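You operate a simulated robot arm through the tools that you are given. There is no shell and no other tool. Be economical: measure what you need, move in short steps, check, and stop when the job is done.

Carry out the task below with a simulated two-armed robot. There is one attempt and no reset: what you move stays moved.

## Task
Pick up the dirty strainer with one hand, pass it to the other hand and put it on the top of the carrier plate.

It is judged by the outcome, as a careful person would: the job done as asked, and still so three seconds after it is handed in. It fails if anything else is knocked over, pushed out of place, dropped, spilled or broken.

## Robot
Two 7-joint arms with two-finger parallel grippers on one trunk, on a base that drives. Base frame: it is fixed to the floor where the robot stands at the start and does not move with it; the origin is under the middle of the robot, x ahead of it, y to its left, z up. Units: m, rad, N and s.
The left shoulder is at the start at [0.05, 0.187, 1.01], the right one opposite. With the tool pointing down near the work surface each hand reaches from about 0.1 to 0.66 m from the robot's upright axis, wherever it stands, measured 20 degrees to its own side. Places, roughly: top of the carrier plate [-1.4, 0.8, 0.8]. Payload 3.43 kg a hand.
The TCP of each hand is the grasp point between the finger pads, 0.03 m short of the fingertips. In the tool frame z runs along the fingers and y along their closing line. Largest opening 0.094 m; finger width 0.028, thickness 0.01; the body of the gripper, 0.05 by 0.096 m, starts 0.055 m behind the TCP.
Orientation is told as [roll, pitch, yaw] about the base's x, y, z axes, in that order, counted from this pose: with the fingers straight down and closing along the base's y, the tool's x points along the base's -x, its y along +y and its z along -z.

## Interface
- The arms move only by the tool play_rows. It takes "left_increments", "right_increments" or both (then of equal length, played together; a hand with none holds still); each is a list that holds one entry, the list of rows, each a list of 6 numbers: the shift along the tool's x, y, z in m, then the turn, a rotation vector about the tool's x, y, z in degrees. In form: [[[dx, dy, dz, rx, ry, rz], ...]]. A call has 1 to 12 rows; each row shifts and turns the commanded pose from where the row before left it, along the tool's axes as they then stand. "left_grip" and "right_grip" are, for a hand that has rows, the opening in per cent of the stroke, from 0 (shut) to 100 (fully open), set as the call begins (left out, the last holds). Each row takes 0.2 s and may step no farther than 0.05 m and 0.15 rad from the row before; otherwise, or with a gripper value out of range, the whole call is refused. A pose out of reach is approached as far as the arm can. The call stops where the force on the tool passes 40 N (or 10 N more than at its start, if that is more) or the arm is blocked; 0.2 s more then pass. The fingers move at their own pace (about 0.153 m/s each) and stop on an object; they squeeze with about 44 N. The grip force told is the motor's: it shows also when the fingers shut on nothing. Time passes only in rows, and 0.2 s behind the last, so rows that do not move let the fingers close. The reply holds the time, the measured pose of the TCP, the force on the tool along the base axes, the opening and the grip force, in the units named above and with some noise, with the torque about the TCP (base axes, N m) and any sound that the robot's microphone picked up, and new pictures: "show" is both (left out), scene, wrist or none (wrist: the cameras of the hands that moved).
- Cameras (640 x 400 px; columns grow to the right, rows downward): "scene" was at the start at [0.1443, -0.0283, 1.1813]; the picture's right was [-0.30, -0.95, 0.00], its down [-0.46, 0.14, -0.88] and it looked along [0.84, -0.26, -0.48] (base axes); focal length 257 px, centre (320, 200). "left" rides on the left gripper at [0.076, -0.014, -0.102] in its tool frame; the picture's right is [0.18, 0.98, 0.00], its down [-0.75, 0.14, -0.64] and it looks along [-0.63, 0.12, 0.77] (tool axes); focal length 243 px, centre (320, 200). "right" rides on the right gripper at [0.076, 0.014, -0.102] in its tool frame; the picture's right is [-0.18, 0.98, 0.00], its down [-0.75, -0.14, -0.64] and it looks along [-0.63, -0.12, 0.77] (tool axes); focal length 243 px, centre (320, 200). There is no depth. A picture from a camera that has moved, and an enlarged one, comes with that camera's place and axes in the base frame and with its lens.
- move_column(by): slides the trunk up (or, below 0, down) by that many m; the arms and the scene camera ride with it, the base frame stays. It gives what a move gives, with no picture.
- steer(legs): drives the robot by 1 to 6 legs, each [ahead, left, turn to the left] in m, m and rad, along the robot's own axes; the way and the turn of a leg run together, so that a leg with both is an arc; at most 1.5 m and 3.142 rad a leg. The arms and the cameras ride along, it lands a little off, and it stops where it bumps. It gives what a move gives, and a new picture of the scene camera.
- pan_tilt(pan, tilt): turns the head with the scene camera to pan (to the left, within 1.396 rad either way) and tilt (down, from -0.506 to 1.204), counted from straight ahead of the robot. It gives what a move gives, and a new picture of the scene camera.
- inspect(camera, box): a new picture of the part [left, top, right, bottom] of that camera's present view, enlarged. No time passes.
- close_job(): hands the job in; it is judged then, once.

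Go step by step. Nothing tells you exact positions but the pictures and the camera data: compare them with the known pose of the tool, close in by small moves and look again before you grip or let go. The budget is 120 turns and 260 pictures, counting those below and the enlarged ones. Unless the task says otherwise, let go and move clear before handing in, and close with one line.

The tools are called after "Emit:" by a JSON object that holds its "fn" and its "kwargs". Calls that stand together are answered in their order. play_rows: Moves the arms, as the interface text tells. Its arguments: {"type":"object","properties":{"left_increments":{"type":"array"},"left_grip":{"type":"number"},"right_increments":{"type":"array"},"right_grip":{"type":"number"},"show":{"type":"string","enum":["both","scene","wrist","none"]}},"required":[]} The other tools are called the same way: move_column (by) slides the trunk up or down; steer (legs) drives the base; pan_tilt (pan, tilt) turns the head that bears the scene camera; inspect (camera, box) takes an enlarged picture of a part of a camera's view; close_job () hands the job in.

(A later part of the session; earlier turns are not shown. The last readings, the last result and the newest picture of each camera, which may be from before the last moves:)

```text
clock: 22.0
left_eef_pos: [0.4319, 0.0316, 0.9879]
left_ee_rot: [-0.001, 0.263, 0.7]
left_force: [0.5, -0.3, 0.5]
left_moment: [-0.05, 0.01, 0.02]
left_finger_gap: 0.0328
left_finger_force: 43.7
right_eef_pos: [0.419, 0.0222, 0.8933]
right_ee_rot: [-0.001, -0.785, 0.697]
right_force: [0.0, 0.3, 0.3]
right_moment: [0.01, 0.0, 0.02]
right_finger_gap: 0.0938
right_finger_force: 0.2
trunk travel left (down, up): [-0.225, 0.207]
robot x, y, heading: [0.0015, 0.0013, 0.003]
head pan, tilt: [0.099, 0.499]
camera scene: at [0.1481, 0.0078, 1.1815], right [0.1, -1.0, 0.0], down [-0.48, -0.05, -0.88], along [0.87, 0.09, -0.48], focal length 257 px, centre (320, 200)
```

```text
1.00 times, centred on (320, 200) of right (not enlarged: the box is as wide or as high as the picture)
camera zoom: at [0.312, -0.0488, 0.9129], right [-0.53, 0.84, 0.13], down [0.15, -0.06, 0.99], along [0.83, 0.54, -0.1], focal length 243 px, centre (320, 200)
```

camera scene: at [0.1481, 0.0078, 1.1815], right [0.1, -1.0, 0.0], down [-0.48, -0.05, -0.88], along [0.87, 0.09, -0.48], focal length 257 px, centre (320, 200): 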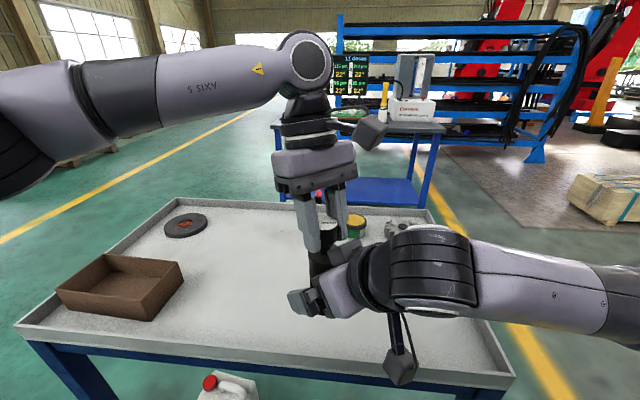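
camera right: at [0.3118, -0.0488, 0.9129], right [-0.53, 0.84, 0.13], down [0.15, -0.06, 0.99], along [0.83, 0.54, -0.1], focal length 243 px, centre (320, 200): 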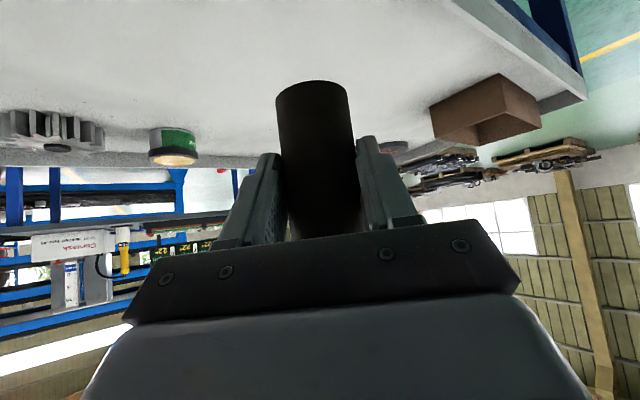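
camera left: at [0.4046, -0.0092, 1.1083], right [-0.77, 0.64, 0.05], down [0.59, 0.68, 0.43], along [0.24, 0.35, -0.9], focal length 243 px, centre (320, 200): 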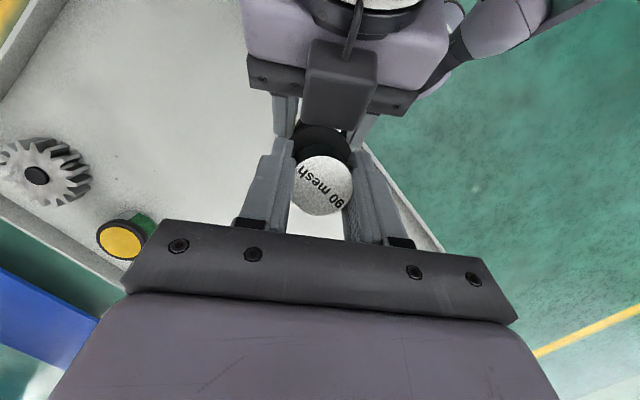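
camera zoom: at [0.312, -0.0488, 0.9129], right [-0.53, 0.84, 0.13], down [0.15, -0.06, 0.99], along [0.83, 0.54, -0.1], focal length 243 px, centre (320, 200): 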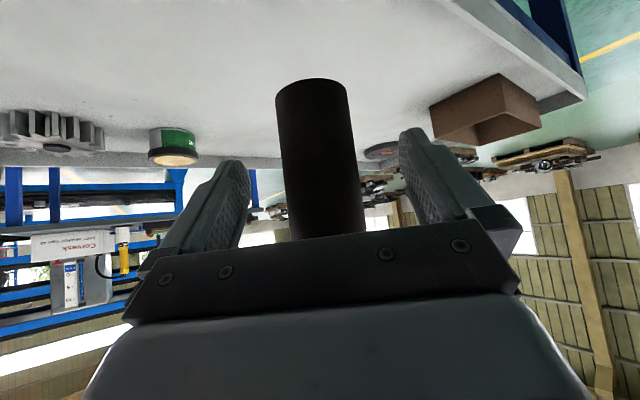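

Strainer stays with the left hand. Withdrawing the right hand horizontally, then off to the right.

Emit:
{"fn": "play_rows", "kwargs": {"right_increments": [[[0.0141, 0, -0.0141, 0, 0, 0], [0.0141, 0, -0.0141, 0, 0, 0], [0.0141, 0, -0.0141, 0, 0, 0], [0.0141, 0, -0.0141, 0, 0, 0], [0.018, -0.0306, -0.018, 0, 0, 0], [0.018, -0.0306, -0.018, 0, 0, 0], [0.018, -0.0306, -0.018, 0, 0, 0], [0.018, -0.0306, -0.018, 0, 0, 0], [0.018, -0.0306, -0.018, 0, 0, 0], [0.018, -0.0306, -0.018, 0, 0, 0]]], "show": "scene"}}

Emit:
{"fn": "inspect", "kwargs": {"camera": "scene", "box": [240, 120, 440, 320]}}

```text
clock: 24.2
left_eef_pos: [0.4316, 0.0316, 0.9898]
left_ee_rot: [-0.001, 0.262, 0.701]
left_force: [0.3, 0.1, 0.5]
left_moment: [-0.02, -0.02, 0.03]
left_finger_gap: 0.0329
left_finger_force: 43.3
right_eef_pos: [0.3701, -0.2666, 0.8962]
right_ee_rot: [0.0, -0.787, 0.7]
right_force: [0.1, -0.3, 0.6]
right_moment: [0.03, 0.01, 0.0]
right_finger_gap: 0.094
right_finger_force: 0.1
right hand out of reach, approached as far as the arm can: row 6, 7
trunk travel left (down, up): [-0.225, 0.207]
robot x, y, heading: [-0.0011, -0.0024, 0.004]
head pan, tilt: [0.099, 0.499]
camera scene: at [0.1479, 0.0079, 1.1815], right [0.1, -0.99, 0.0], down [-0.48, -0.05, -0.88], along [0.87, 0.09, -0.48], focal length 257 px, centre (320, 200)
```

scene: 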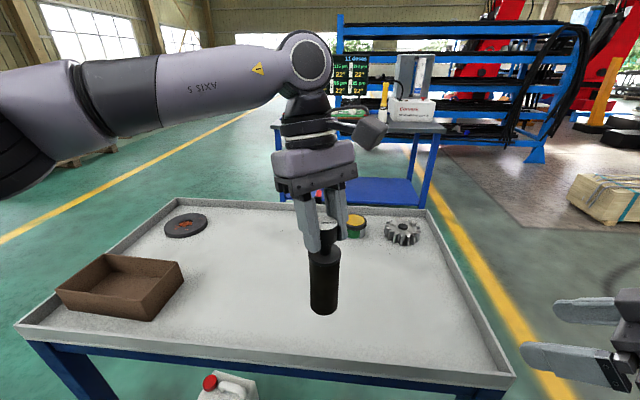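

```text
2.00 times, centred on (340, 220) of scene
camera zoom: at [0.1479, 0.0079, 1.1815], right [0.1, -0.99, 0.0], down [-0.48, -0.05, -0.88], along [0.87, 0.09, -0.48], focal length 513 px, centre (280, 160)
```

zoom: 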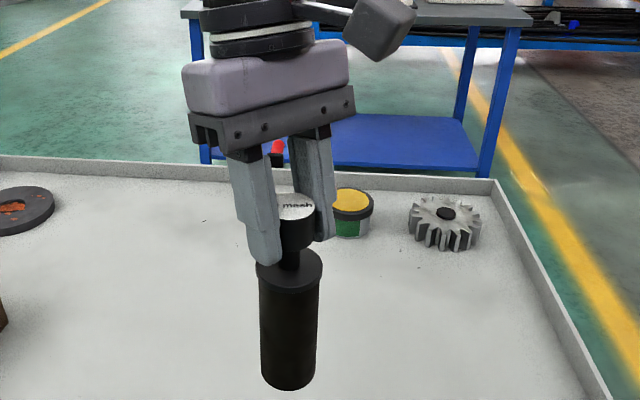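

Handover complete. I raise the trunk for clearance and turn left to look at the carrier.

Emit:
{"fn": "move_column", "kwargs": {"by": 0.1}}

Emit:
{"fn": "steer", "kwargs": {"legs": [[0, 0, 1.3]]}}

Emit:
{"fn": "pan_tilt", "kwargs": {"pan": 1.2, "tilt": 0.35}}

```text
clock: 25.5
left_eef_pos: [0.4321, 0.0318, 1.089]
left_ee_rot: [-0.002, 0.262, 0.698]
left_force: [-0.3, -0.6, -0.5]
left_moment: [-0.01, -0.02, 0.01]
left_finger_gap: 0.0331
left_finger_force: 43.8
right_eef_pos: [0.371, -0.2667, 0.9962]
right_ee_rot: [0.002, -0.786, 0.698]
right_force: [1.1, 0.0, 0.0]
right_moment: [0.0, -0.02, 0.01]
right_finger_gap: 0.0941
right_finger_force: 0.0
trunk travel left (down, up): [-0.325, 0.107]
robot x, y, heading: [0.0002, -0.0008, -0.001]
head pan, tilt: [0.099, 0.499]
```

```text
clock: 29.1
left_eef_pos: [0.0879, 0.4242, 1.089]
left_ee_rot: [0.001, 0.262, 1.991]
left_force: [0.4, 0.5, -0.8]
left_moment: [-0.04, -0.02, 0.02]
left_finger_gap: 0.0326
left_finger_force: 43.8
right_eef_pos: [0.3576, 0.2822, 0.9959]
right_ee_rot: [0.0, -0.786, 1.989]
right_force: [0.9, -0.3, -0.8]
right_moment: [0.02, 0.02, 0.02]
right_finger_gap: 0.0941
right_finger_force: 0.1
trunk travel left (down, up): [-0.325, 0.107]
robot x, y, heading: [-0.0029, -0.0014, 1.291]
head pan, tilt: [0.099, 0.499]
camera scene: at [0.0313, 0.1446, 1.2815], right [0.98, -0.18, 0.0], down [-0.09, -0.47, -0.88], along [0.16, 0.86, -0.48], focal length 257 px, centre (320, 200)
```

scene: 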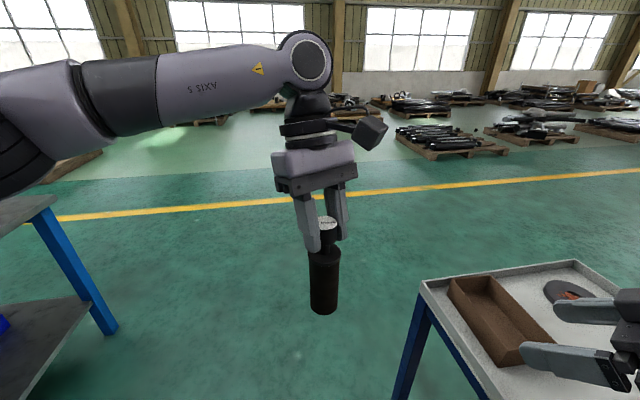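

```text
clock: 30.5
left_eef_pos: [0.0879, 0.4232, 1.0892]
left_ee_rot: [0.0, 0.263, 1.992]
left_force: [-0.6, 0.0, -0.8]
left_moment: [-0.01, -0.01, -0.02]
left_finger_gap: 0.0327
left_finger_force: 44.3
right_eef_pos: [0.3579, 0.283, 0.9958]
right_ee_rot: [0.001, -0.787, 1.991]
right_force: [1.2, -0.1, 0.5]
right_moment: [-0.02, 0.0, 0.01]
right_finger_gap: 0.094
right_finger_force: 0.0
trunk travel left (down, up): [-0.325, 0.107]
robot x, y, heading: [0.0006, -0.0018, 1.294]
head pan, tilt: [1.201, 0.351]
camera scene: at [-0.059, 0.1113, 1.2952], right [0.6, 0.8, 0.0], down [0.27, -0.21, -0.94], along [-0.75, 0.57, -0.34], focal length 257 px, centre (320, 200)
```

scene: 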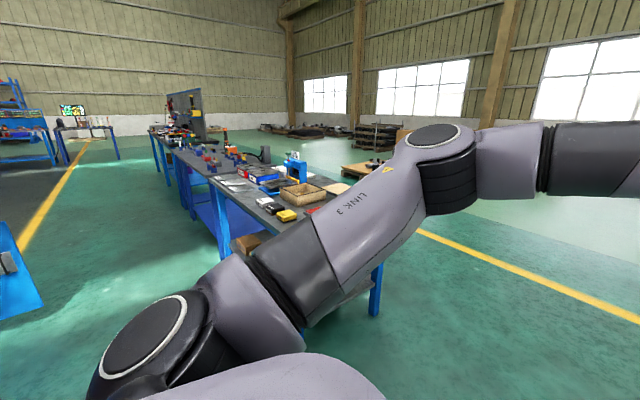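

There's a long bench behind-left; the carrier should be on it. I turn further to face it.

Emit:
{"fn": "steer", "kwargs": {"legs": [[0, 0, 1.4]]}}

Emit:
{"fn": "pan_tilt", "kwargs": {"pan": -0.35, "tilt": 0.45}}

```text
clock: 34.3
left_eef_pos: [-0.4033, 0.1573, 1.0902]
left_ee_rot: [-0.001, 0.261, -2.891]
left_force: [0.3, 1.2, -0.9]
left_moment: [0.0, -0.01, -0.01]
left_finger_gap: 0.0325
left_finger_force: 43.9
right_eef_pos: [-0.2174, 0.4015, 0.9943]
right_ee_rot: [0.0, -0.785, -2.893]
right_force: [0.1, -0.1, -0.3]
right_moment: [0.01, -0.02, -0.03]
right_finger_gap: 0.0941
right_finger_force: 0.0
trunk travel left (down, up): [-0.325, 0.107]
robot x, y, heading: [-0.0014, -0.0039, 2.692]
head pan, tilt: [1.201, 0.351]
camera scene: at [-0.1217, -0.0394, 1.2952], right [-0.68, 0.73, 0.0], down [0.25, 0.23, -0.94], along [-0.69, -0.64, -0.34], focal length 257 px, centre (320, 200)
```

scene: 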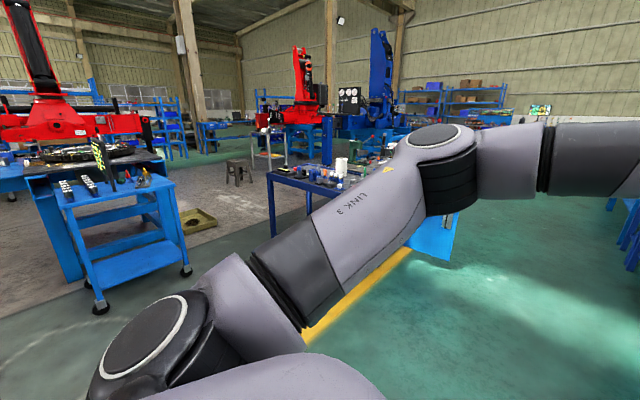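

```text
clock: 35.9
left_eef_pos: [-0.4034, 0.1591, 1.0891]
left_ee_rot: [0.001, 0.262, -2.892]
left_force: [-0.4, 0.1, -1.1]
left_moment: [0.01, 0.03, -0.01]
left_finger_gap: 0.0327
left_finger_force: 43.6
right_eef_pos: [-0.2175, 0.4017, 0.9959]
right_ee_rot: [0.0, -0.785, -2.895]
right_force: [0.4, 0.0, -0.3]
right_moment: [0.02, 0.02, 0.0]
right_finger_gap: 0.0936
right_finger_force: 0.1
trunk travel left (down, up): [-0.325, 0.107]
robot x, y, heading: [-0.0046, 0.0012, 2.691]
head pan, tilt: [-0.351, 0.45]
camera scene: at [-0.1176, 0.0901, 1.286], right [0.72, 0.7, 0.0], down [0.3, -0.31, -0.9], along [-0.63, 0.65, -0.44], focal length 257 px, centre (320, 200)
```

scene: 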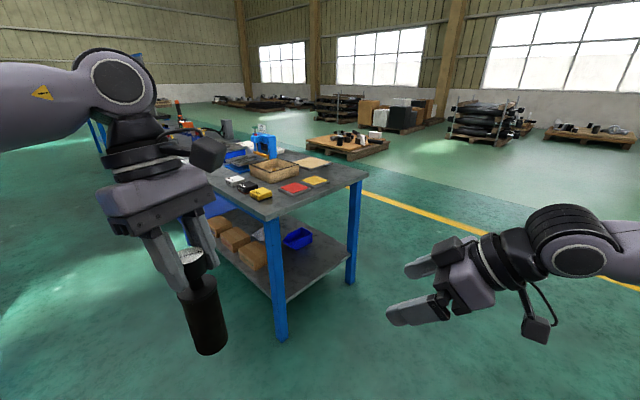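

Emit:
{"fn": "inspect", "kwargs": {"camera": "scene", "box": [180, 100, 380, 225]}}

```text
3.20 times, centred on (280, 162) of scene
camera zoom: at [-0.1176, 0.0901, 1.286], right [0.72, 0.7, 0.0], down [0.3, -0.31, -0.9], along [-0.63, 0.65, -0.44], focal length 822 px, centre (448, 320)
```

zoom: 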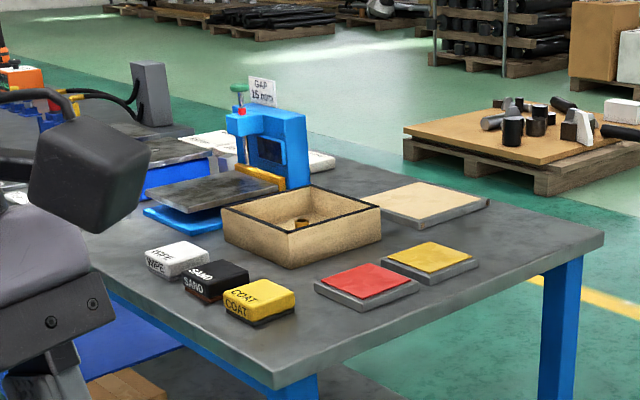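

The bench runs along y≈0.55–1.2; the carrier looks to be the dark steel plate on the blue base. I face +y and strafe left alongside the bench.

Emit:
{"fn": "steer", "kwargs": {"legs": [[0, 0, -1.12], [0, 1.2, 0]]}}

Emit:
{"fn": "pan_tilt", "kwargs": {"pan": -0.1, "tilt": 0.6}}

```text
clock: 49.6
left_eef_pos: [-1.2202, 0.4599, 1.0887]
left_ee_rot: [0.001, 0.262, 2.244]
left_force: [-0.6, 0.2, -1.5]
left_moment: [0.01, 0.02, 0.0]
left_finger_gap: 0.0326
left_finger_force: 44.4
right_eef_pos: [-0.9242, 0.3916, 0.9966]
right_ee_rot: [0.002, -0.785, 2.24]
right_force: [0.8, 0.3, 0.0]
right_moment: [-0.01, -0.01, 0.02]
right_finger_gap: 0.0936
right_finger_force: 0.0
trunk travel left (down, up): [-0.325, 0.107]
robot x, y, heading: [-1.2012, 0.0301, 1.549]
head pan, tilt: [-0.351, 0.45]
camera scene: at [-1.1665, 0.1703, 1.286], right [0.93, -0.37, 0.0], down [-0.16, -0.4, -0.9], along [0.33, 0.84, -0.44], focal length 257 px, centre (320, 200)
```

scene: 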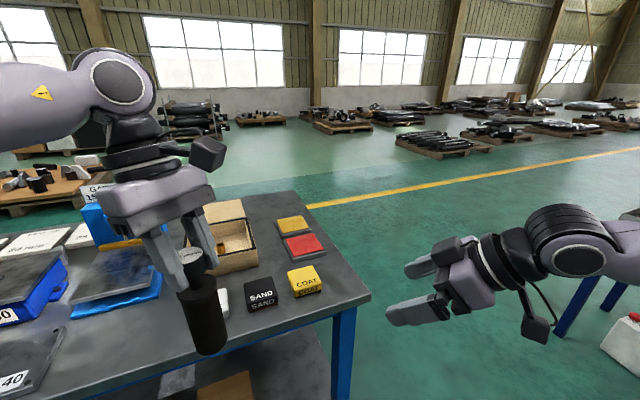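

```text
clock: 50.4
left_eef_pos: [-1.2218, 0.46, 1.0902]
left_ee_rot: [0.001, 0.261, 2.242]
left_force: [1.6, 0.0, -0.5]
left_moment: [0.01, -0.01, 0.0]
left_finger_gap: 0.0328
left_finger_force: 44.1
right_eef_pos: [-0.924, 0.3902, 0.9963]
right_ee_rot: [0.0, -0.784, 2.242]
right_force: [0.0, 1.1, -0.4]
right_moment: [-0.02, 0.01, 0.0]
right_finger_gap: 0.0939
right_finger_force: 0.1
trunk travel left (down, up): [-0.325, 0.107]
robot x, y, heading: [-1.2006, 0.0274, 1.546]
head pan, tilt: [-0.099, 0.6]
camera scene: at [-1.1892, 0.1725, 1.2725], right [0.99, -0.13, 0.0], down [-0.07, -0.56, -0.83], along [0.1, 0.82, -0.56], focal length 257 px, centre (320, 200)
```

scene: 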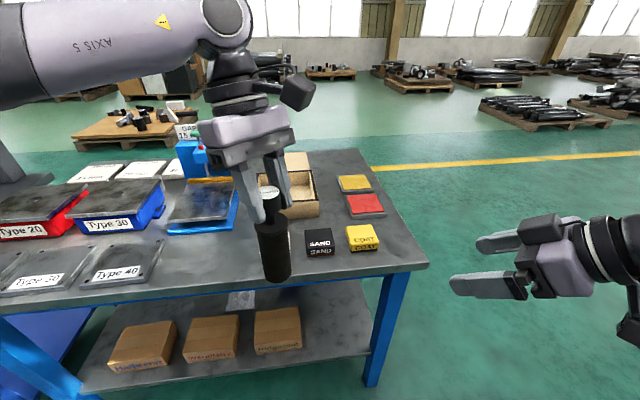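

Emit:
{"fn": "steer", "kwargs": {"legs": [[0, 0.2, 0]]}}

Emit:
{"fn": "inspect", "kwargs": {"camera": "scene", "box": [140, 100, 440, 288]}}

Emit:
{"fn": "inspect", "kwargs": {"camera": "left", "box": [0, 0, 640, 400]}}

```text
clock: 52.7
left_eef_pos: [-1.4172, 0.4667, 1.0879]
left_ee_rot: [0.003, 0.262, 2.243]
left_force: [0.6, -0.1, -1.3]
left_moment: [-0.03, 0.01, 0.01]
left_finger_gap: 0.0329
left_finger_force: 43.5
right_eef_pos: [-1.1209, 0.3952, 0.9965]
right_ee_rot: [0.0, -0.785, 2.24]
right_force: [-0.7, -0.3, 0.2]
right_moment: [0.01, 0.02, -0.01]
right_finger_gap: 0.094
right_finger_force: 0.1
trunk travel left (down, up): [-0.325, 0.107]
robot x, y, heading: [-1.3957, 0.0331, 1.548]
head pan, tilt: [-0.099, 0.6]
camera scene: at [-1.3859, 0.1779, 1.2724], right [0.99, -0.13, 0.0], down [-0.07, -0.56, -0.83], along [0.11, 0.82, -0.56], focal length 257 px, centre (320, 200)
```

scene: 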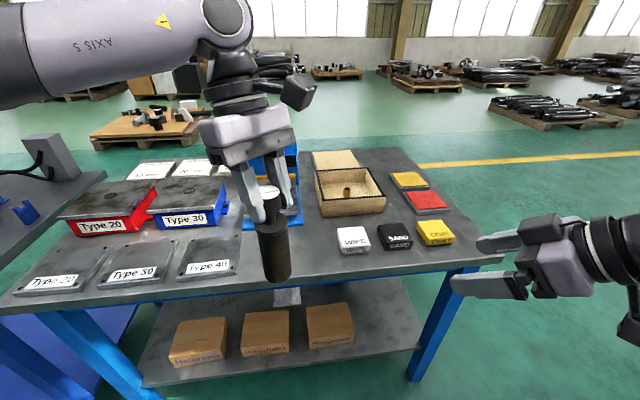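

```text
2.13 times, centred on (290, 194) of scene
camera zoom: at [-1.3859, 0.1779, 1.2724], right [0.99, -0.13, 0.0], down [-0.07, -0.56, -0.83], along [0.11, 0.82, -0.56], focal length 546 px, centre (384, 213)
```

zoom: 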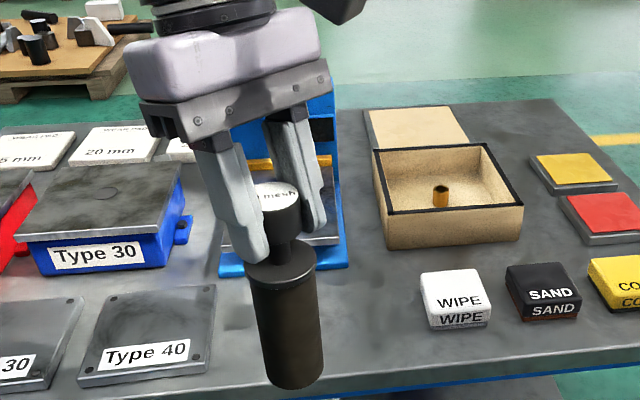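

```text
1.00 times, centred on (320, 200) of left (not enlarged: the box is as wide or as high as the picture)
camera zoom: at [-1.3779, 0.4376, 1.2079], right [-0.66, -0.75, 0.05], down [-0.67, 0.61, 0.43], along [-0.35, 0.25, -0.9], focal length 243 px, centre (320, 200)
```

zoom: 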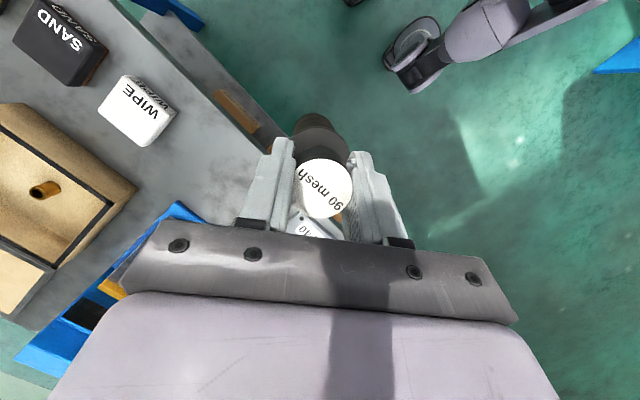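

Emit:
{"fn": "steer", "kwargs": {"legs": [[0, 0.25, 0]]}}

Emit:
{"fn": "inspect", "kwargs": {"camera": "scene", "box": [280, 100, 480, 260]}}

```text
clock: 55.5
left_eef_pos: [-1.668, 0.472, 1.0886]
left_ee_rot: [0.0, 0.262, 2.249]
left_force: [-0.9, 0.0, -1.3]
left_moment: [-0.01, 0.0, 0.03]
left_finger_gap: 0.0325
left_finger_force: 44.1
right_eef_pos: [-1.369, 0.4041, 0.9953]
right_ee_rot: [-0.002, -0.785, 2.248]
right_force: [0.5, -0.5, 0.4]
right_moment: [-0.01, 0.01, -0.01]
right_finger_gap: 0.0937
right_finger_force: 0.0
trunk travel left (down, up): [-0.325, 0.107]
robot x, y, heading: [-1.6463, 0.0412, 1.544]
head pan, tilt: [-0.099, 0.6]
camera scene: at [-1.6332, 0.184, 1.2724], right [0.99, -0.12, 0.0], down [-0.07, -0.56, -0.83], along [0.1, 0.82, -0.56], focal length 257 px, centre (320, 200)
```

scene: 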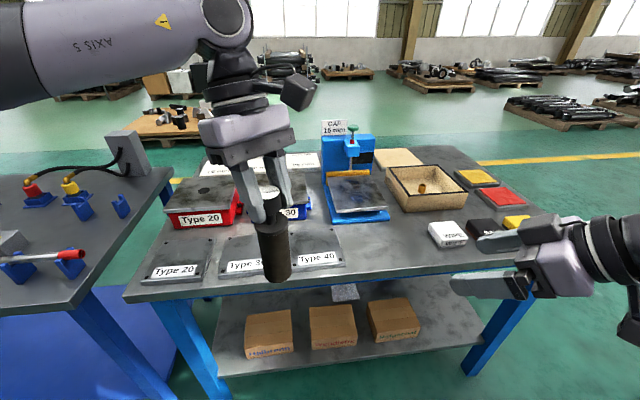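

```text
2.50 times, centred on (380, 180) of scene
camera zoom: at [-1.6332, 0.184, 1.2724], right [0.99, -0.12, 0.0], down [-0.07, -0.56, -0.83], along [0.1, 0.82, -0.56], focal length 642 px, centre (170, 250)
```

zoom: 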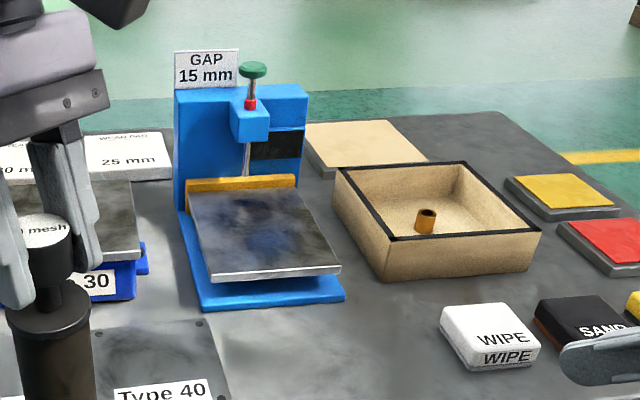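

The carrier plate is the steel plate in the GAP holder: top z≈0.836, x −1.52…−1.36, y 0.757…0.955. I'll position the robot so the plate is ahead-left, then turn the left hand so its lean goes sideways.

Emit:
{"fn": "steer", "kwargs": {"legs": [[0, -0.4, 0.027], [0.12, 0, 0]]}}

Emit:
{"fn": "play_rows", "kwargs": {"left_increments": [[[0, 0, 0, -2.2, 0, 8.2], [0, 0, 0, -2.2, 0, 8.2], [0, 0, 0, -2.2, 0, 8.2], [0, 0, 0, -2.2, 0, 8.2], [0, 0, 0, -2.2, 0, 8.2], [0, 0, 0, -2.2, 0, 8.2], [0, 0, 0, -2.2, 0, 8.2], [0, 0, 0, -2.2, 0, 8.2], [0, 0, 0, -2.2, 0, 8.2], [0, 0, 0, -2.2, 0, 8.2], [0, 0, 0, 0, 0, 0]]]}}

```text
clock: 60.4
left_eef_pos: [-1.2667, 0.5855, 1.0893]
left_ee_rot: [0.002, 0.262, 2.264]
left_force: [0.7, 0.4, -0.3]
left_moment: [-0.04, -0.02, 0.01]
left_finger_gap: 0.0327
left_finger_force: 44.4
right_eef_pos: [-0.9689, 0.5209, 0.9946]
right_ee_rot: [0.002, -0.786, 2.26]
right_force: [0.2, -0.6, -0.3]
right_moment: [0.0, -0.02, 0.0]
right_finger_gap: 0.094
right_finger_force: 0.1
trunk travel left (down, up): [-0.325, 0.107]
robot x, y, heading: [-1.2354, 0.1527, 1.564]
head pan, tilt: [-0.099, 0.6]
camera scene: at [-1.229, 0.2975, 1.2723], right [0.99, -0.11, 0.0], down [-0.06, -0.56, -0.82], along [0.09, 0.82, -0.57], focal length 257 px, centre (320, 200)
```

scene: 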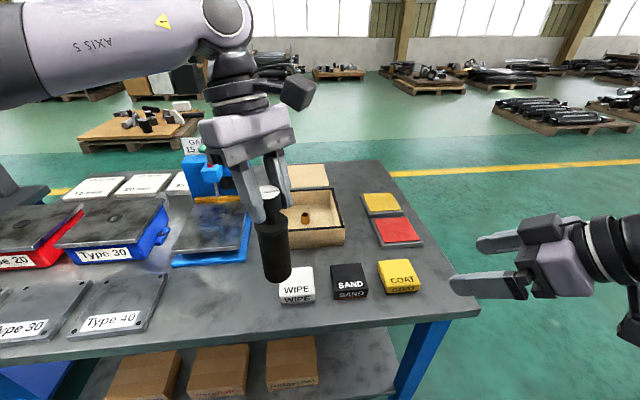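

```text
clock: 62.8
left_eef_pos: [-1.2656, 0.5839, 1.0885]
left_ee_rot: [0.001, 0.262, 0.78]
left_force: [0.7, -0.3, -0.1]
left_moment: [0.01, 0.03, 0.04]
left_finger_gap: 0.0326
left_finger_force: 43.9
right_eef_pos: [-0.968, 0.5197, 0.996]
right_ee_rot: [0.002, -0.786, 2.264]
right_force: [0.5, -0.3, 0.4]
right_moment: [-0.03, -0.04, -0.02]
right_finger_gap: 0.0938
right_finger_force: 0.0
trunk travel left (down, up): [-0.325, 0.107]
robot x, y, heading: [-1.2347, 0.1516, 1.563]
head pan, tilt: [-0.099, 0.6]
camera scene: at [-1.229, 0.2969, 1.2724], right [0.99, -0.11, 0.0], down [-0.06, -0.56, -0.83], along [0.09, 0.82, -0.56], focal length 257 px, centre (320, 200)
camera left: at [-1.2906, 0.5403, 1.208], right [-0.82, 0.57, 0.05], down [0.54, 0.73, 0.43], along [0.21, 0.37, -0.9], focal length 243 px, centre (320, 200)
```

scene: 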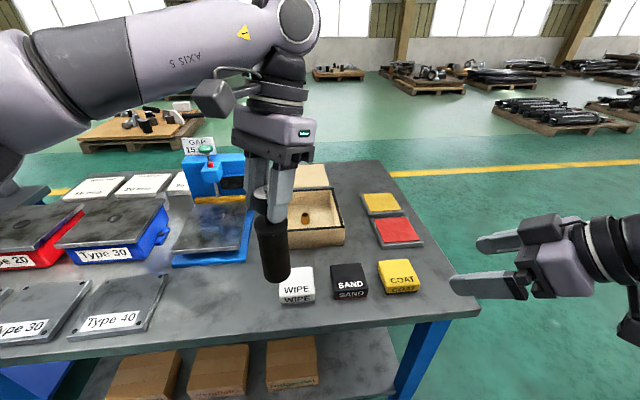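
left: 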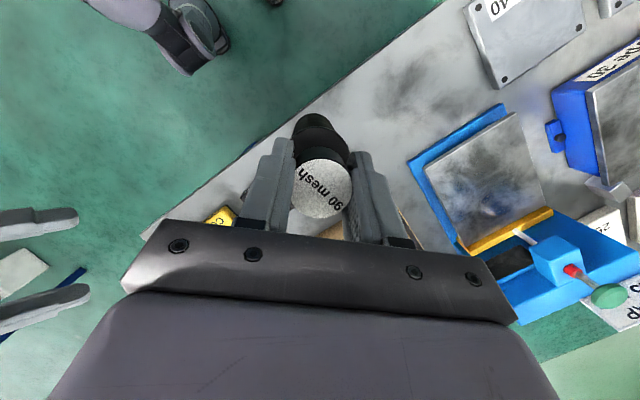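

Good. I rotate another 40° so the hand leans purely sideways, away from the GAP head.

Emit:
{"fn": "play_rows", "kwargs": {"left_increments": [[[0, 0, 0, -2.2, 0, 8.2], [0, 0, 0, -2.2, 0, 8.2], [0, 0, 0, -2.2, 0, 8.2], [0, 0, 0, -2.2, 0, 8.2], [0, 0, 0, -2.2, 0, 8.2], [0, 0, 0, 0, 0, 0]]]}}

Emit:
{"fn": "inspect", "kwargs": {"camera": "scene", "box": [160, 100, 400, 300]}}

```text
clock: 64.2
left_eef_pos: [-1.2648, 0.4877, 1.0597]
left_ee_rot: [0.003, 0.261, 0.042]
left_force: [-0.1, 0.6, -1.0]
left_moment: [-0.02, 0.0, 0.01]
left_finger_gap: 0.0332
left_finger_force: 44.2
left hand out of reach, approached as far as the arm can: row 2, 3, 4, 5
right_eef_pos: [-0.9693, 0.5195, 0.9954]
right_ee_rot: [0.001, -0.787, 2.26]
right_force: [-0.3, 0.3, -0.8]
right_moment: [-0.02, -0.02, -0.01]
right_finger_gap: 0.0939
right_finger_force: 0.1
trunk travel left (down, up): [-0.325, 0.107]
robot x, y, heading: [-1.24, 0.152, 1.565]
head pan, tilt: [-0.099, 0.6]
camera scene: at [-1.229, 0.2969, 1.2724], right [0.99, -0.11, 0.0], down [-0.06, -0.56, -0.83], along [0.09, 0.82, -0.56], focal length 257 px, centre (320, 200)
camera left: at [-1.312, 0.47, 1.1784], right [-0.22, 0.97, 0.05], down [0.89, 0.18, 0.43], along [0.41, 0.14, -0.9], focal length 243 px, centre (320, 200)
```

scene: 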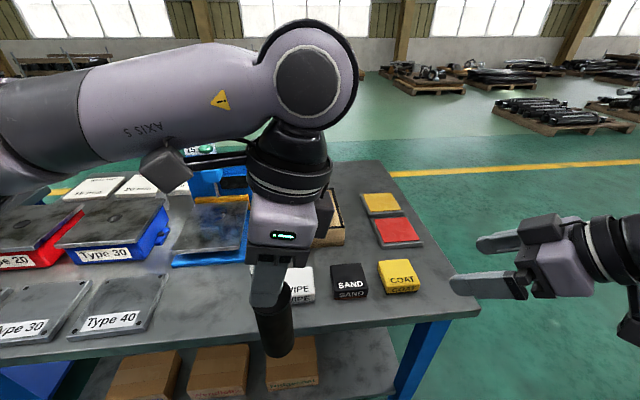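
left: 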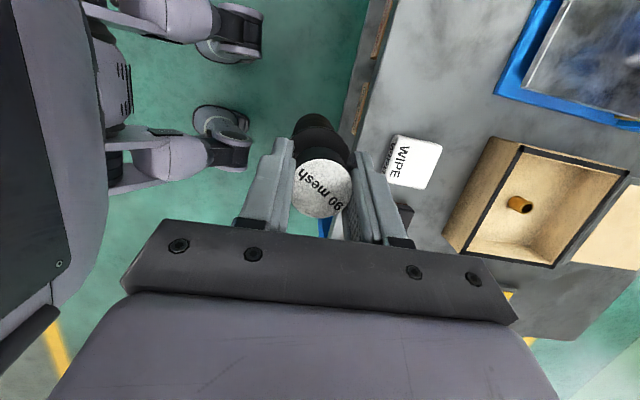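

```text
2.00 times, centred on (280, 200) of scene
camera zoom: at [-1.229, 0.2969, 1.2724], right [0.99, -0.11, 0.0], down [-0.06, -0.56, -0.83], along [0.09, 0.82, -0.56], focal length 513 px, centre (400, 200)
```

zoom: 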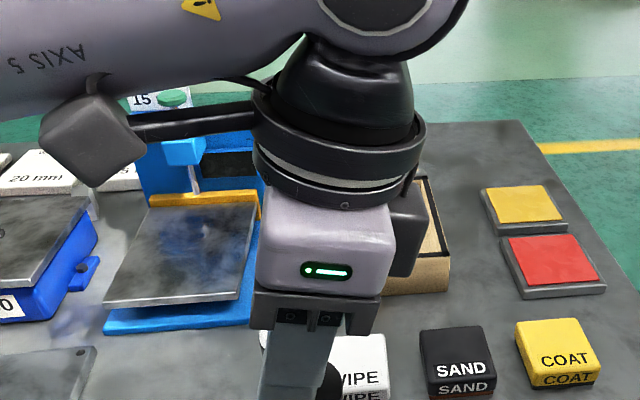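

That yaw limits reach, so I turn back to about 45° and edge the base 4 cm nearer.

Emit:
{"fn": "play_rows", "kwargs": {"left_increments": [[[0, 0, 0, 2.2, 0, -8.2], [0, 0, 0, 2.2, 0, -8.2], [0, 0, 0, 2.2, 0, -8.2], [0, 0, 0, 2.2, 0, -8.2], [0, 0, 0, 2.2, 0, -8.2], [0, 0, 0, 0, 0, 0]]], "show": "none"}}

Emit:
{"fn": "steer", "kwargs": {"legs": [[0.04, 0.03, 0]]}}

```text
clock: 65.6
left_eef_pos: [-1.2645, 0.4859, 1.0601]
left_ee_rot: [-0.001, 0.261, 0.784]
left_force: [-0.4, 0.6, -0.8]
left_moment: [0.04, -0.01, -0.01]
left_finger_gap: 0.0327
left_finger_force: 44.1
right_eef_pos: [-0.9686, 0.5204, 0.9948]
right_ee_rot: [0.001, -0.786, 2.262]
right_force: [-0.1, -0.2, -0.2]
right_moment: [0.01, -0.04, 0.03]
right_finger_gap: 0.0939
right_finger_force: 0.1
trunk travel left (down, up): [-0.325, 0.107]
robot x, y, heading: [-1.2399, 0.1514, 1.565]
head pan, tilt: [-0.099, 0.6]
```

```text
clock: 66.5
left_eef_pos: [-1.295, 0.5261, 1.0594]
left_ee_rot: [0.001, 0.261, 0.78]
left_force: [0.1, -0.4, -0.8]
left_moment: [-0.04, -0.01, 0.04]
left_finger_gap: 0.0329
left_finger_force: 44.4
right_eef_pos: [-0.998, 0.5609, 0.9957]
right_ee_rot: [0.001, -0.785, 2.262]
right_force: [0.0, -0.4, 0.8]
right_moment: [-0.01, 0.05, 0.02]
right_finger_gap: 0.094
right_finger_force: 0.0
trunk travel left (down, up): [-0.325, 0.107]
robot x, y, heading: [-1.2666, 0.1948, 1.558]
head pan, tilt: [-0.099, 0.6]
camera scene: at [-1.2588, 0.3372, 1.2724], right [0.99, -0.11, 0.0], down [-0.06, -0.56, -0.82], along [0.09, 0.82, -0.57], focal length 257 px, centre (320, 200)
```

scene: 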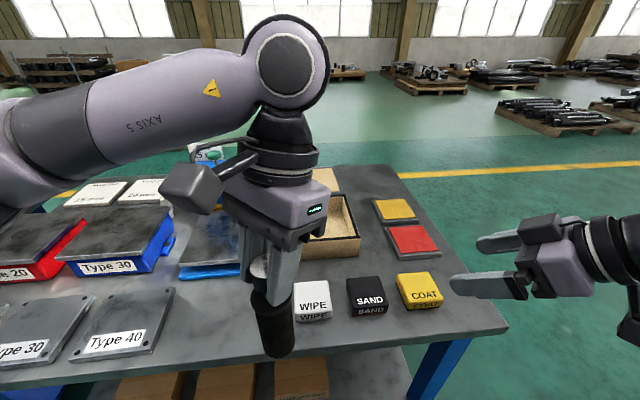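

Moving over towards the plate, first 60% of the way at travel height.

Emit:
{"fn": "play_rows", "kwargs": {"left_increments": [[[-0.008, 0.0304, -0.0021, 0, 0, 0], [-0.008, 0.0304, -0.0021, 0, 0, 0], [-0.008, 0.0304, -0.0021, 0, 0, 0], [-0.008, 0.0304, -0.0021, 0, 0, 0], [-0.008, 0.0304, -0.0021, 0, 0, 0], [-0.008, 0.0304, -0.0021, 0, 0, 0], [0, 0, 0, 0, 0, 0]]]}}

```text
clock: 68.2
left_eef_pos: [-1.3841, 0.6844, 1.0583]
left_ee_rot: [0.002, 0.261, 0.781]
left_force: [-0.4, 0.2, -0.6]
left_moment: [-0.01, 0.0, 0.0]
left_finger_gap: 0.0325
left_finger_force: 43.7
left hand out of reach, approached as far as the arm can: row 6
right_eef_pos: [-0.9968, 0.5594, 0.9962]
right_ee_rot: [0.001, -0.787, 2.259]
right_force: [-0.1, -0.1, 0.4]
right_moment: [-0.01, -0.01, 0.0]
right_finger_gap: 0.0938
right_finger_force: 0.1
trunk travel left (down, up): [-0.325, 0.107]
robot x, y, heading: [-1.2674, 0.1939, 1.565]
head pan, tilt: [-0.099, 0.6]
camera scene: at [-1.2584, 0.3368, 1.2724], right [0.99, -0.11, 0.0], down [-0.06, -0.56, -0.83], along [0.09, 0.82, -0.57], focal length 257 px, centre (320, 200)
camera left: at [-1.409, 0.6402, 1.1766], right [-0.82, 0.57, 0.05], down [0.54, 0.73, 0.43], along [0.21, 0.38, -0.9], focal length 243 px, centre (320, 200)
```

scene: 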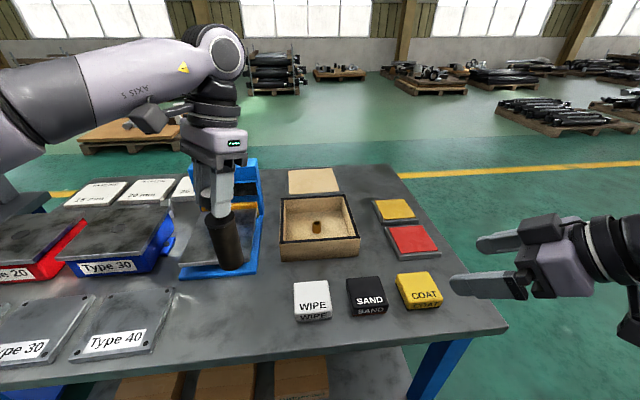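
left: 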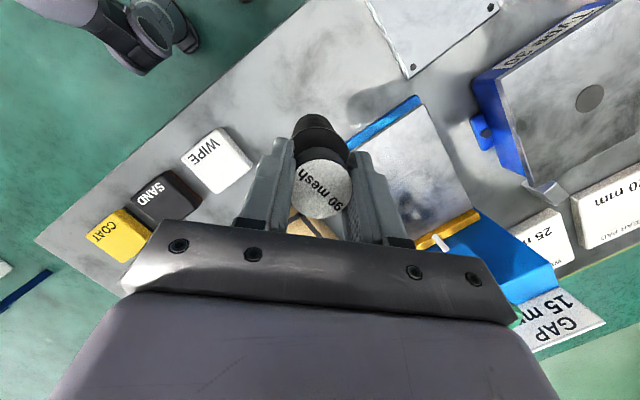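

Reach is limited by the lean direction. I retract and swing the hand the other way around so that it leans left/back instead.

Emit:
{"fn": "play_rows", "kwargs": {"left_increments": [[[0.008, -0.0304, 0.0021, 0, 0, 0], [0.008, -0.0304, 0.0021, 0, 0, 0], [0.008, -0.0304, 0.0021, 0, 0, 0], [0.008, -0.0304, 0.0021, 0, 0, 0], [0.008, -0.0304, 0.0021, 0, 0, 0], [0, 0, 0, 2.2, 0, -8.2], [0, 0, 0, 2.2, 0, -8.2], [0, 0, 0, 2.2, 0, -8.2], [0, 0, 0, 2.2, 0, -8.2], [0, 0, 0, 2.2, 0, -8.2], [0, 0, 0, 2.2, 0, -8.2], [0, 0, 0, 2.2, 0, -8.2]]], "show": "none"}}

Emit:
{"fn": "play_rows", "kwargs": {"left_increments": [[[0, 0, 0, 2.2, 0, -8.2], [0, 0, 0, 2.2, 0, -8.2], [0, 0, 0, 2.2, 0, -8.2], [0, 0, 0, 2.2, 0, -8.2], [0, 0, 0, 2.2, 0, -8.2], [0, 0, 0, 2.2, 0, -8.2], [0, 0, 0, 2.2, 0, -8.2], [0, 0, 0, 2.2, 0, -8.2], [0, 0, 0, 2.2, 0, -8.2]]]}}

```text
clock: 70.8
left_eef_pos: [-1.3071, 0.5461, 1.0577]
left_ee_rot: [0.0, 0.259, 1.821]
left_force: [-0.2, -0.5, -0.3]
left_moment: [0.01, -0.01, 0.02]
left_finger_gap: 0.0325
left_finger_force: 43.9
right_eef_pos: [-0.997, 0.559, 0.9961]
right_ee_rot: [-0.001, -0.786, 2.26]
right_force: [0.2, -0.4, 0.4]
right_moment: [0.01, 0.01, -0.02]
right_finger_gap: 0.094
right_finger_force: 0.1
trunk travel left (down, up): [-0.325, 0.107]
robot x, y, heading: [-1.2666, 0.1911, 1.562]
head pan, tilt: [-0.099, 0.6]
```

```text
clock: 72.8
left_eef_pos: [-1.3072, 0.5454, 1.058]
left_ee_rot: [0.0, 0.262, -3.131]
left_force: [0.4, -1.3, -1.4]
left_moment: [0.02, 0.0, 0.01]
left_finger_gap: 0.0327
left_finger_force: 44.1
right_eef_pos: [-0.9986, 0.5606, 0.9966]
right_ee_rot: [-0.001, -0.785, 2.26]
right_force: [-0.1, 0.2, -0.6]
right_moment: [0.0, 0.0, -0.02]
right_finger_gap: 0.0942
right_finger_force: 0.0
trunk travel left (down, up): [-0.325, 0.107]
robot x, y, heading: [-1.2674, 0.1893, 1.559]
head pan, tilt: [-0.099, 0.6]
camera scene: at [-1.2585, 0.3367, 1.2724], right [0.99, -0.11, 0.0], down [-0.06, -0.56, -0.83], along [0.09, 0.82, -0.56], focal length 257 px, centre (320, 200)
camera left: at [-1.2623, 0.5609, 1.1761], right [0.19, -0.98, 0.05], down [-0.89, -0.15, 0.42], along [-0.41, -0.12, -0.9], focal length 243 px, centre (320, 200)
```

scene: 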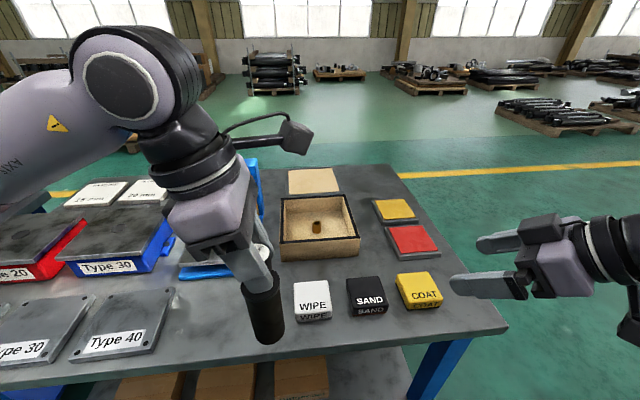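
left: 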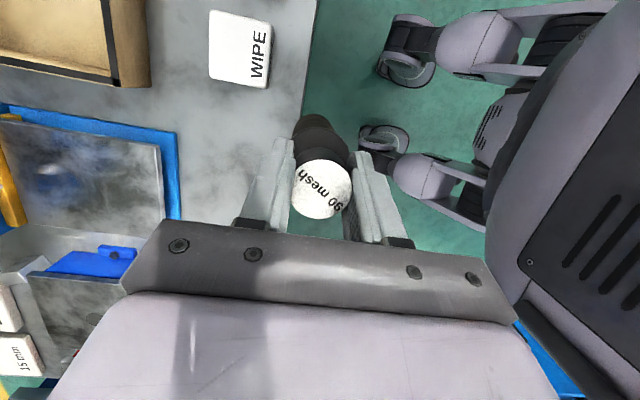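

Full rotation reached without reach trouble. Now moving toward the plate again.

Emit:
{"fn": "play_rows", "kwargs": {"left_increments": [[[-0.0151, -0.0284, -0.0041, 0, 0, 0], [-0.0151, -0.0284, -0.0041, 0, 0, 0], [-0.0151, -0.0284, -0.0041, 0, 0, 0], [-0.0151, -0.0284, -0.0041, 0, 0, 0], [-0.0151, -0.0284, -0.0041, 0, 0, 0], [-0.0151, -0.0284, -0.0041, 0, 0, 0], [-0.0151, -0.0284, -0.0041, 0, 0, 0], [0, 0, 0, 0, 0, 0]]]}}

```text
clock: 74.5
left_eef_pos: [-1.4184, 0.7431, 1.0556]
left_ee_rot: [-0.002, 0.261, -3.134]
left_force: [0.5, 0.8, -0.6]
left_moment: [-0.01, -0.03, 0.02]
left_finger_gap: 0.0327
left_finger_force: 43.9
right_eef_pos: [-0.9973, 0.56, 0.9951]
right_ee_rot: [0.001, -0.786, 2.261]
right_force: [0.7, -0.3, -0.7]
right_moment: [-0.03, 0.03, 0.0]
right_finger_gap: 0.094
right_finger_force: 0.1
trunk travel left (down, up): [-0.325, 0.107]
robot x, y, heading: [-1.2715, 0.1946, 1.562]
head pan, tilt: [-0.099, 0.6]
camera scene: at [-1.2585, 0.3367, 1.2724], right [0.99, -0.11, 0.0], down [-0.06, -0.56, -0.83], along [0.09, 0.82, -0.56], focal length 257 px, centre (320, 200)
camera left: at [-1.3728, 0.758, 1.1748], right [0.19, -0.98, 0.05], down [-0.89, -0.15, 0.42], along [-0.41, -0.12, -0.9], focal length 243 px, centre (320, 200)
```

scene: 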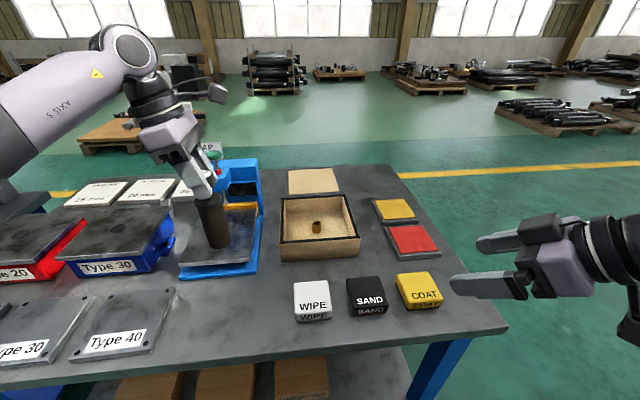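
left: 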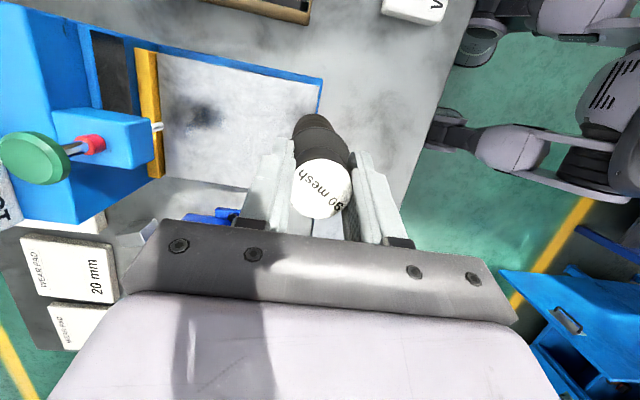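

Reach is good. Target spot: (-1.445, 0.80) on the plate, clear of the gauge head. Moving above it and lowering to about 1 cm above.

Emit:
{"fn": "play_rows", "kwargs": {"left_increments": [[[-0.013, -0.0285, -0.0035, 0, 0, 0], [-0.013, -0.0285, -0.0035, 0, 0, 0], [-0.0052, 0, 0.0193, 0, 0, 0], [-0.0052, 0, 0.0193, 0, 0, 0], [-0.0031, 0, 0.0116, 0, 0, 0], [0, 0, 0, 0, 0, 0]]]}}

Emit:
{"fn": "inspect", "kwargs": {"camera": "scene", "box": [130, 120, 290, 290]}}

```text
clock: 76.0
left_eef_pos: [-1.448, 0.8013, 1.0055]
left_ee_rot: [-0.002, 0.262, -3.134]
left_force: [0.7, 1.1, -0.2]
left_moment: [-0.02, 0.02, 0.06]
left_finger_gap: 0.0325
left_finger_force: 43.8
right_eef_pos: [-0.9984, 0.5589, 0.9965]
right_ee_rot: [0.0, -0.786, 2.26]
right_force: [0.3, -0.3, -0.8]
right_moment: [-0.02, -0.01, -0.03]
right_finger_gap: 0.094
right_finger_force: 0.0
trunk travel left (down, up): [-0.325, 0.107]
robot x, y, heading: [-1.2644, 0.1891, 1.562]
head pan, tilt: [-0.099, 0.6]
camera scene: at [-1.2584, 0.3368, 1.2724], right [0.99, -0.11, 0.0], down [-0.06, -0.56, -0.83], along [0.09, 0.82, -0.56], focal length 257 px, centre (320, 200)
camera left: at [-1.4014, 0.8156, 1.1239], right [0.19, -0.98, 0.05], down [-0.89, -0.15, 0.42], along [-0.41, -0.12, -0.9], focal length 243 px, centre (320, 200)
```

scene: 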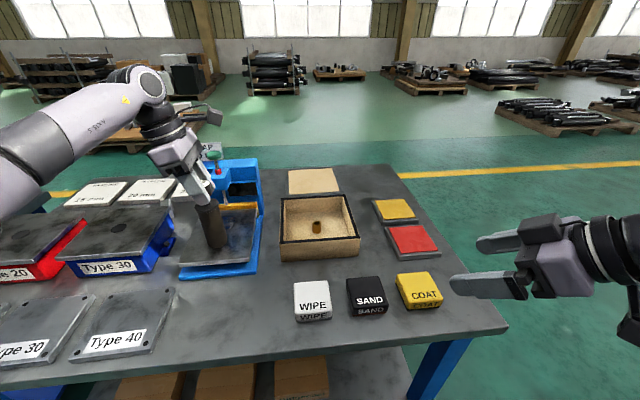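
left: 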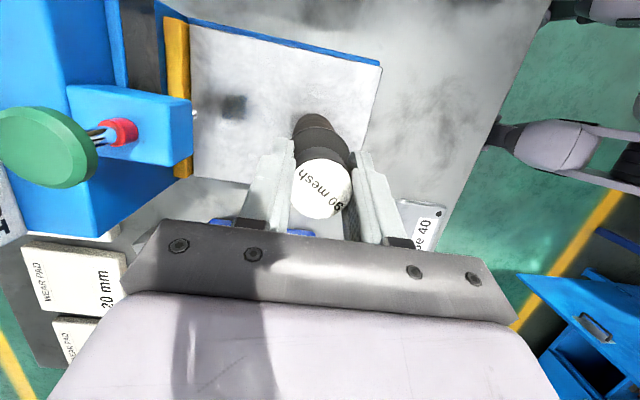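

```text
2.35 times, centred on (210, 205) of scene
camera zoom: at [-1.2584, 0.3368, 1.2724], right [0.99, -0.11, 0.0], down [-0.06, -0.56, -0.83], along [0.09, 0.82, -0.56], focal length 604 px, centre (579, 188)
```

zoom: 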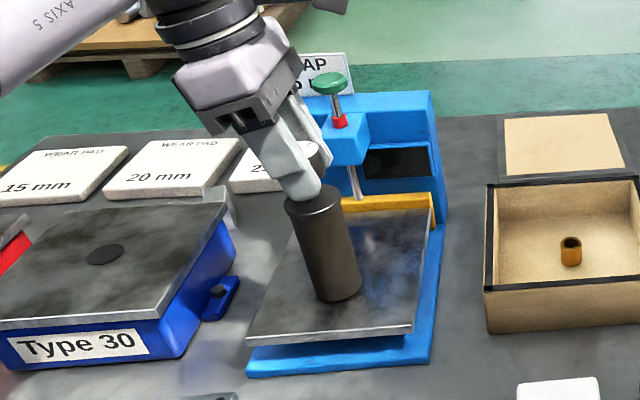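

Upright and within the plate, about 1.5 cm above. Lowering in small steps.

Emit:
{"fn": "play_rows", "kwargs": {"left_increments": [[[-0.0013, 0, 0.0048, 0, 0, 0], [-0.0013, 0, 0.0048, 0, 0, 0], [-0.0005, 0, 0.002, 0, 0, 0], [0, 0, 0, 0, 0, 0]]], "show": "none"}}

Emit:
{"fn": "inspect", "kwargs": {"camera": "scene", "box": [170, 170, 260, 280]}}

```text
clock: 77.0
left_eef_pos: [-1.4474, 0.8006, 1.0003]
left_ee_rot: [-0.013, 0.264, -3.135]
left_force: [-4.5, 1.3, 32.1]
left_moment: [-0.13, 0.38, 0.0]
left_finger_gap: 0.0324
left_finger_force: 44.1
right_eef_pos: [-0.9972, 0.5587, 0.9967]
right_ee_rot: [-0.001, -0.788, 2.262]
right_force: [0.6, 0.0, -0.8]
right_moment: [0.03, 0.0, 0.03]
right_finger_gap: 0.094
right_finger_force: 0.0
trunk travel left (down, up): [-0.325, 0.107]
robot x, y, heading: [-1.2694, 0.1943, 1.564]
head pan, tilt: [-0.099, 0.6]
```

```text
3.64 times, centred on (215, 225) of scene
camera zoom: at [-1.2579, 0.3338, 1.2731], right [0.99, -0.11, 0.0], down [-0.06, -0.56, -0.83], along [0.09, 0.82, -0.56], focal length 934 px, centre (702, 109)
```

zoom: 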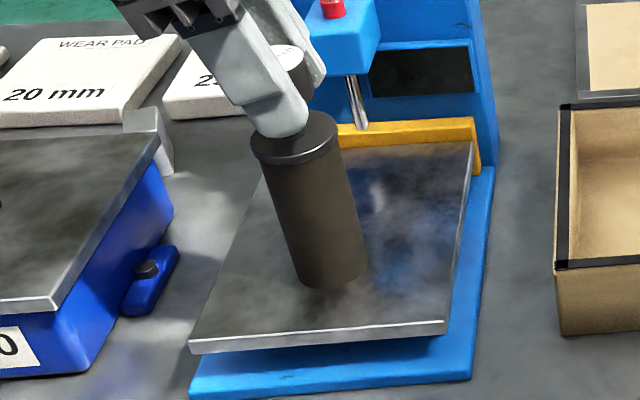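

Contact with the plate (32 N). Relieving the pressure slightly before releasing.

Emit:
{"fn": "play_rows", "kwargs": {"left_increments": [[[0.0015, 0, -0.0053, 0, 0, 0], [0, 0, 0, 0, 0, 0]]], "show": "none"}}

```text
clock: 77.5
left_eef_pos: [-1.4454, 0.7988, 1.0011]
left_ee_rot: [-0.004, 0.26, -3.133]
left_force: [0.9, 3.6, 13.6]
left_moment: [0.43, -0.27, 0.06]
left_finger_gap: 0.0327
left_finger_force: 43.9
right_eef_pos: [-0.9981, 0.5589, 0.9966]
right_ee_rot: [0.002, -0.788, 2.259]
right_force: [0.0, 1.1, 0.4]
right_moment: [0.01, -0.02, -0.01]
right_finger_gap: 0.0941
right_finger_force: 0.0
trunk travel left (down, up): [-0.325, 0.107]
robot x, y, heading: [-1.2657, 0.1921, 1.563]
head pan, tilt: [-0.099, 0.6]
```

Emit:
{"fn": "play_rows", "kwargs": {"left_increments": [[[0.0005, 0, -0.0018, 0, 0, 0], [0, 0, 0, 0, 0, 0], [0, 0, 0, 0, 0, 0]]], "show": "wrist"}}

Emit:
{"fn": "inspect", "kwargs": {"camera": "scene", "box": [170, 170, 260, 280]}}

```text
clock: 78.3
left_eef_pos: [-1.4468, 0.7988, 1.001]
left_ee_rot: [0.001, 0.261, -3.133]
left_force: [0.9, 0.0, 2.5]
left_moment: [-0.06, -0.29, -0.04]
left_finger_gap: 0.0326
left_finger_force: 44.2
right_eef_pos: [-0.9961, 0.5598, 0.9948]
right_ee_rot: [0.0, -0.785, 2.26]
right_force: [0.3, -0.4, 0.5]
right_moment: [0.0, -0.02, -0.01]
right_finger_gap: 0.094
right_finger_force: 0.2
trunk travel left (down, up): [-0.325, 0.107]
robot x, y, heading: [-1.2655, 0.1921, 1.557]
head pan, tilt: [-0.099, 0.6]
camera left: at [-1.4003, 0.8148, 1.1193], right [0.19, -0.98, 0.05], down [-0.89, -0.15, 0.43], along [-0.41, -0.12, -0.9], focal length 243 px, centre (320, 200)
```

left: 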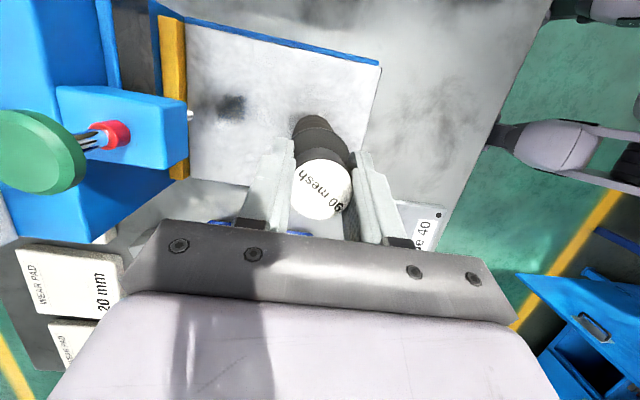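

```text
3.64 times, centred on (215, 225) of scene
camera zoom: at [-1.2583, 0.3364, 1.2724], right [0.99, -0.11, 0.0], down [-0.06, -0.56, -0.83], along [0.09, 0.82, -0.56], focal length 934 px, centre (702, 109)
```

zoom: 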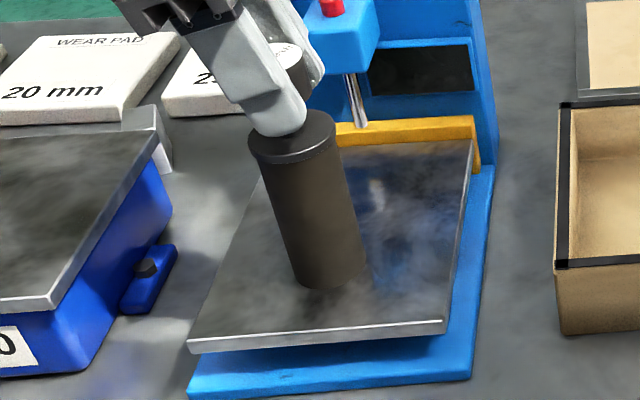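

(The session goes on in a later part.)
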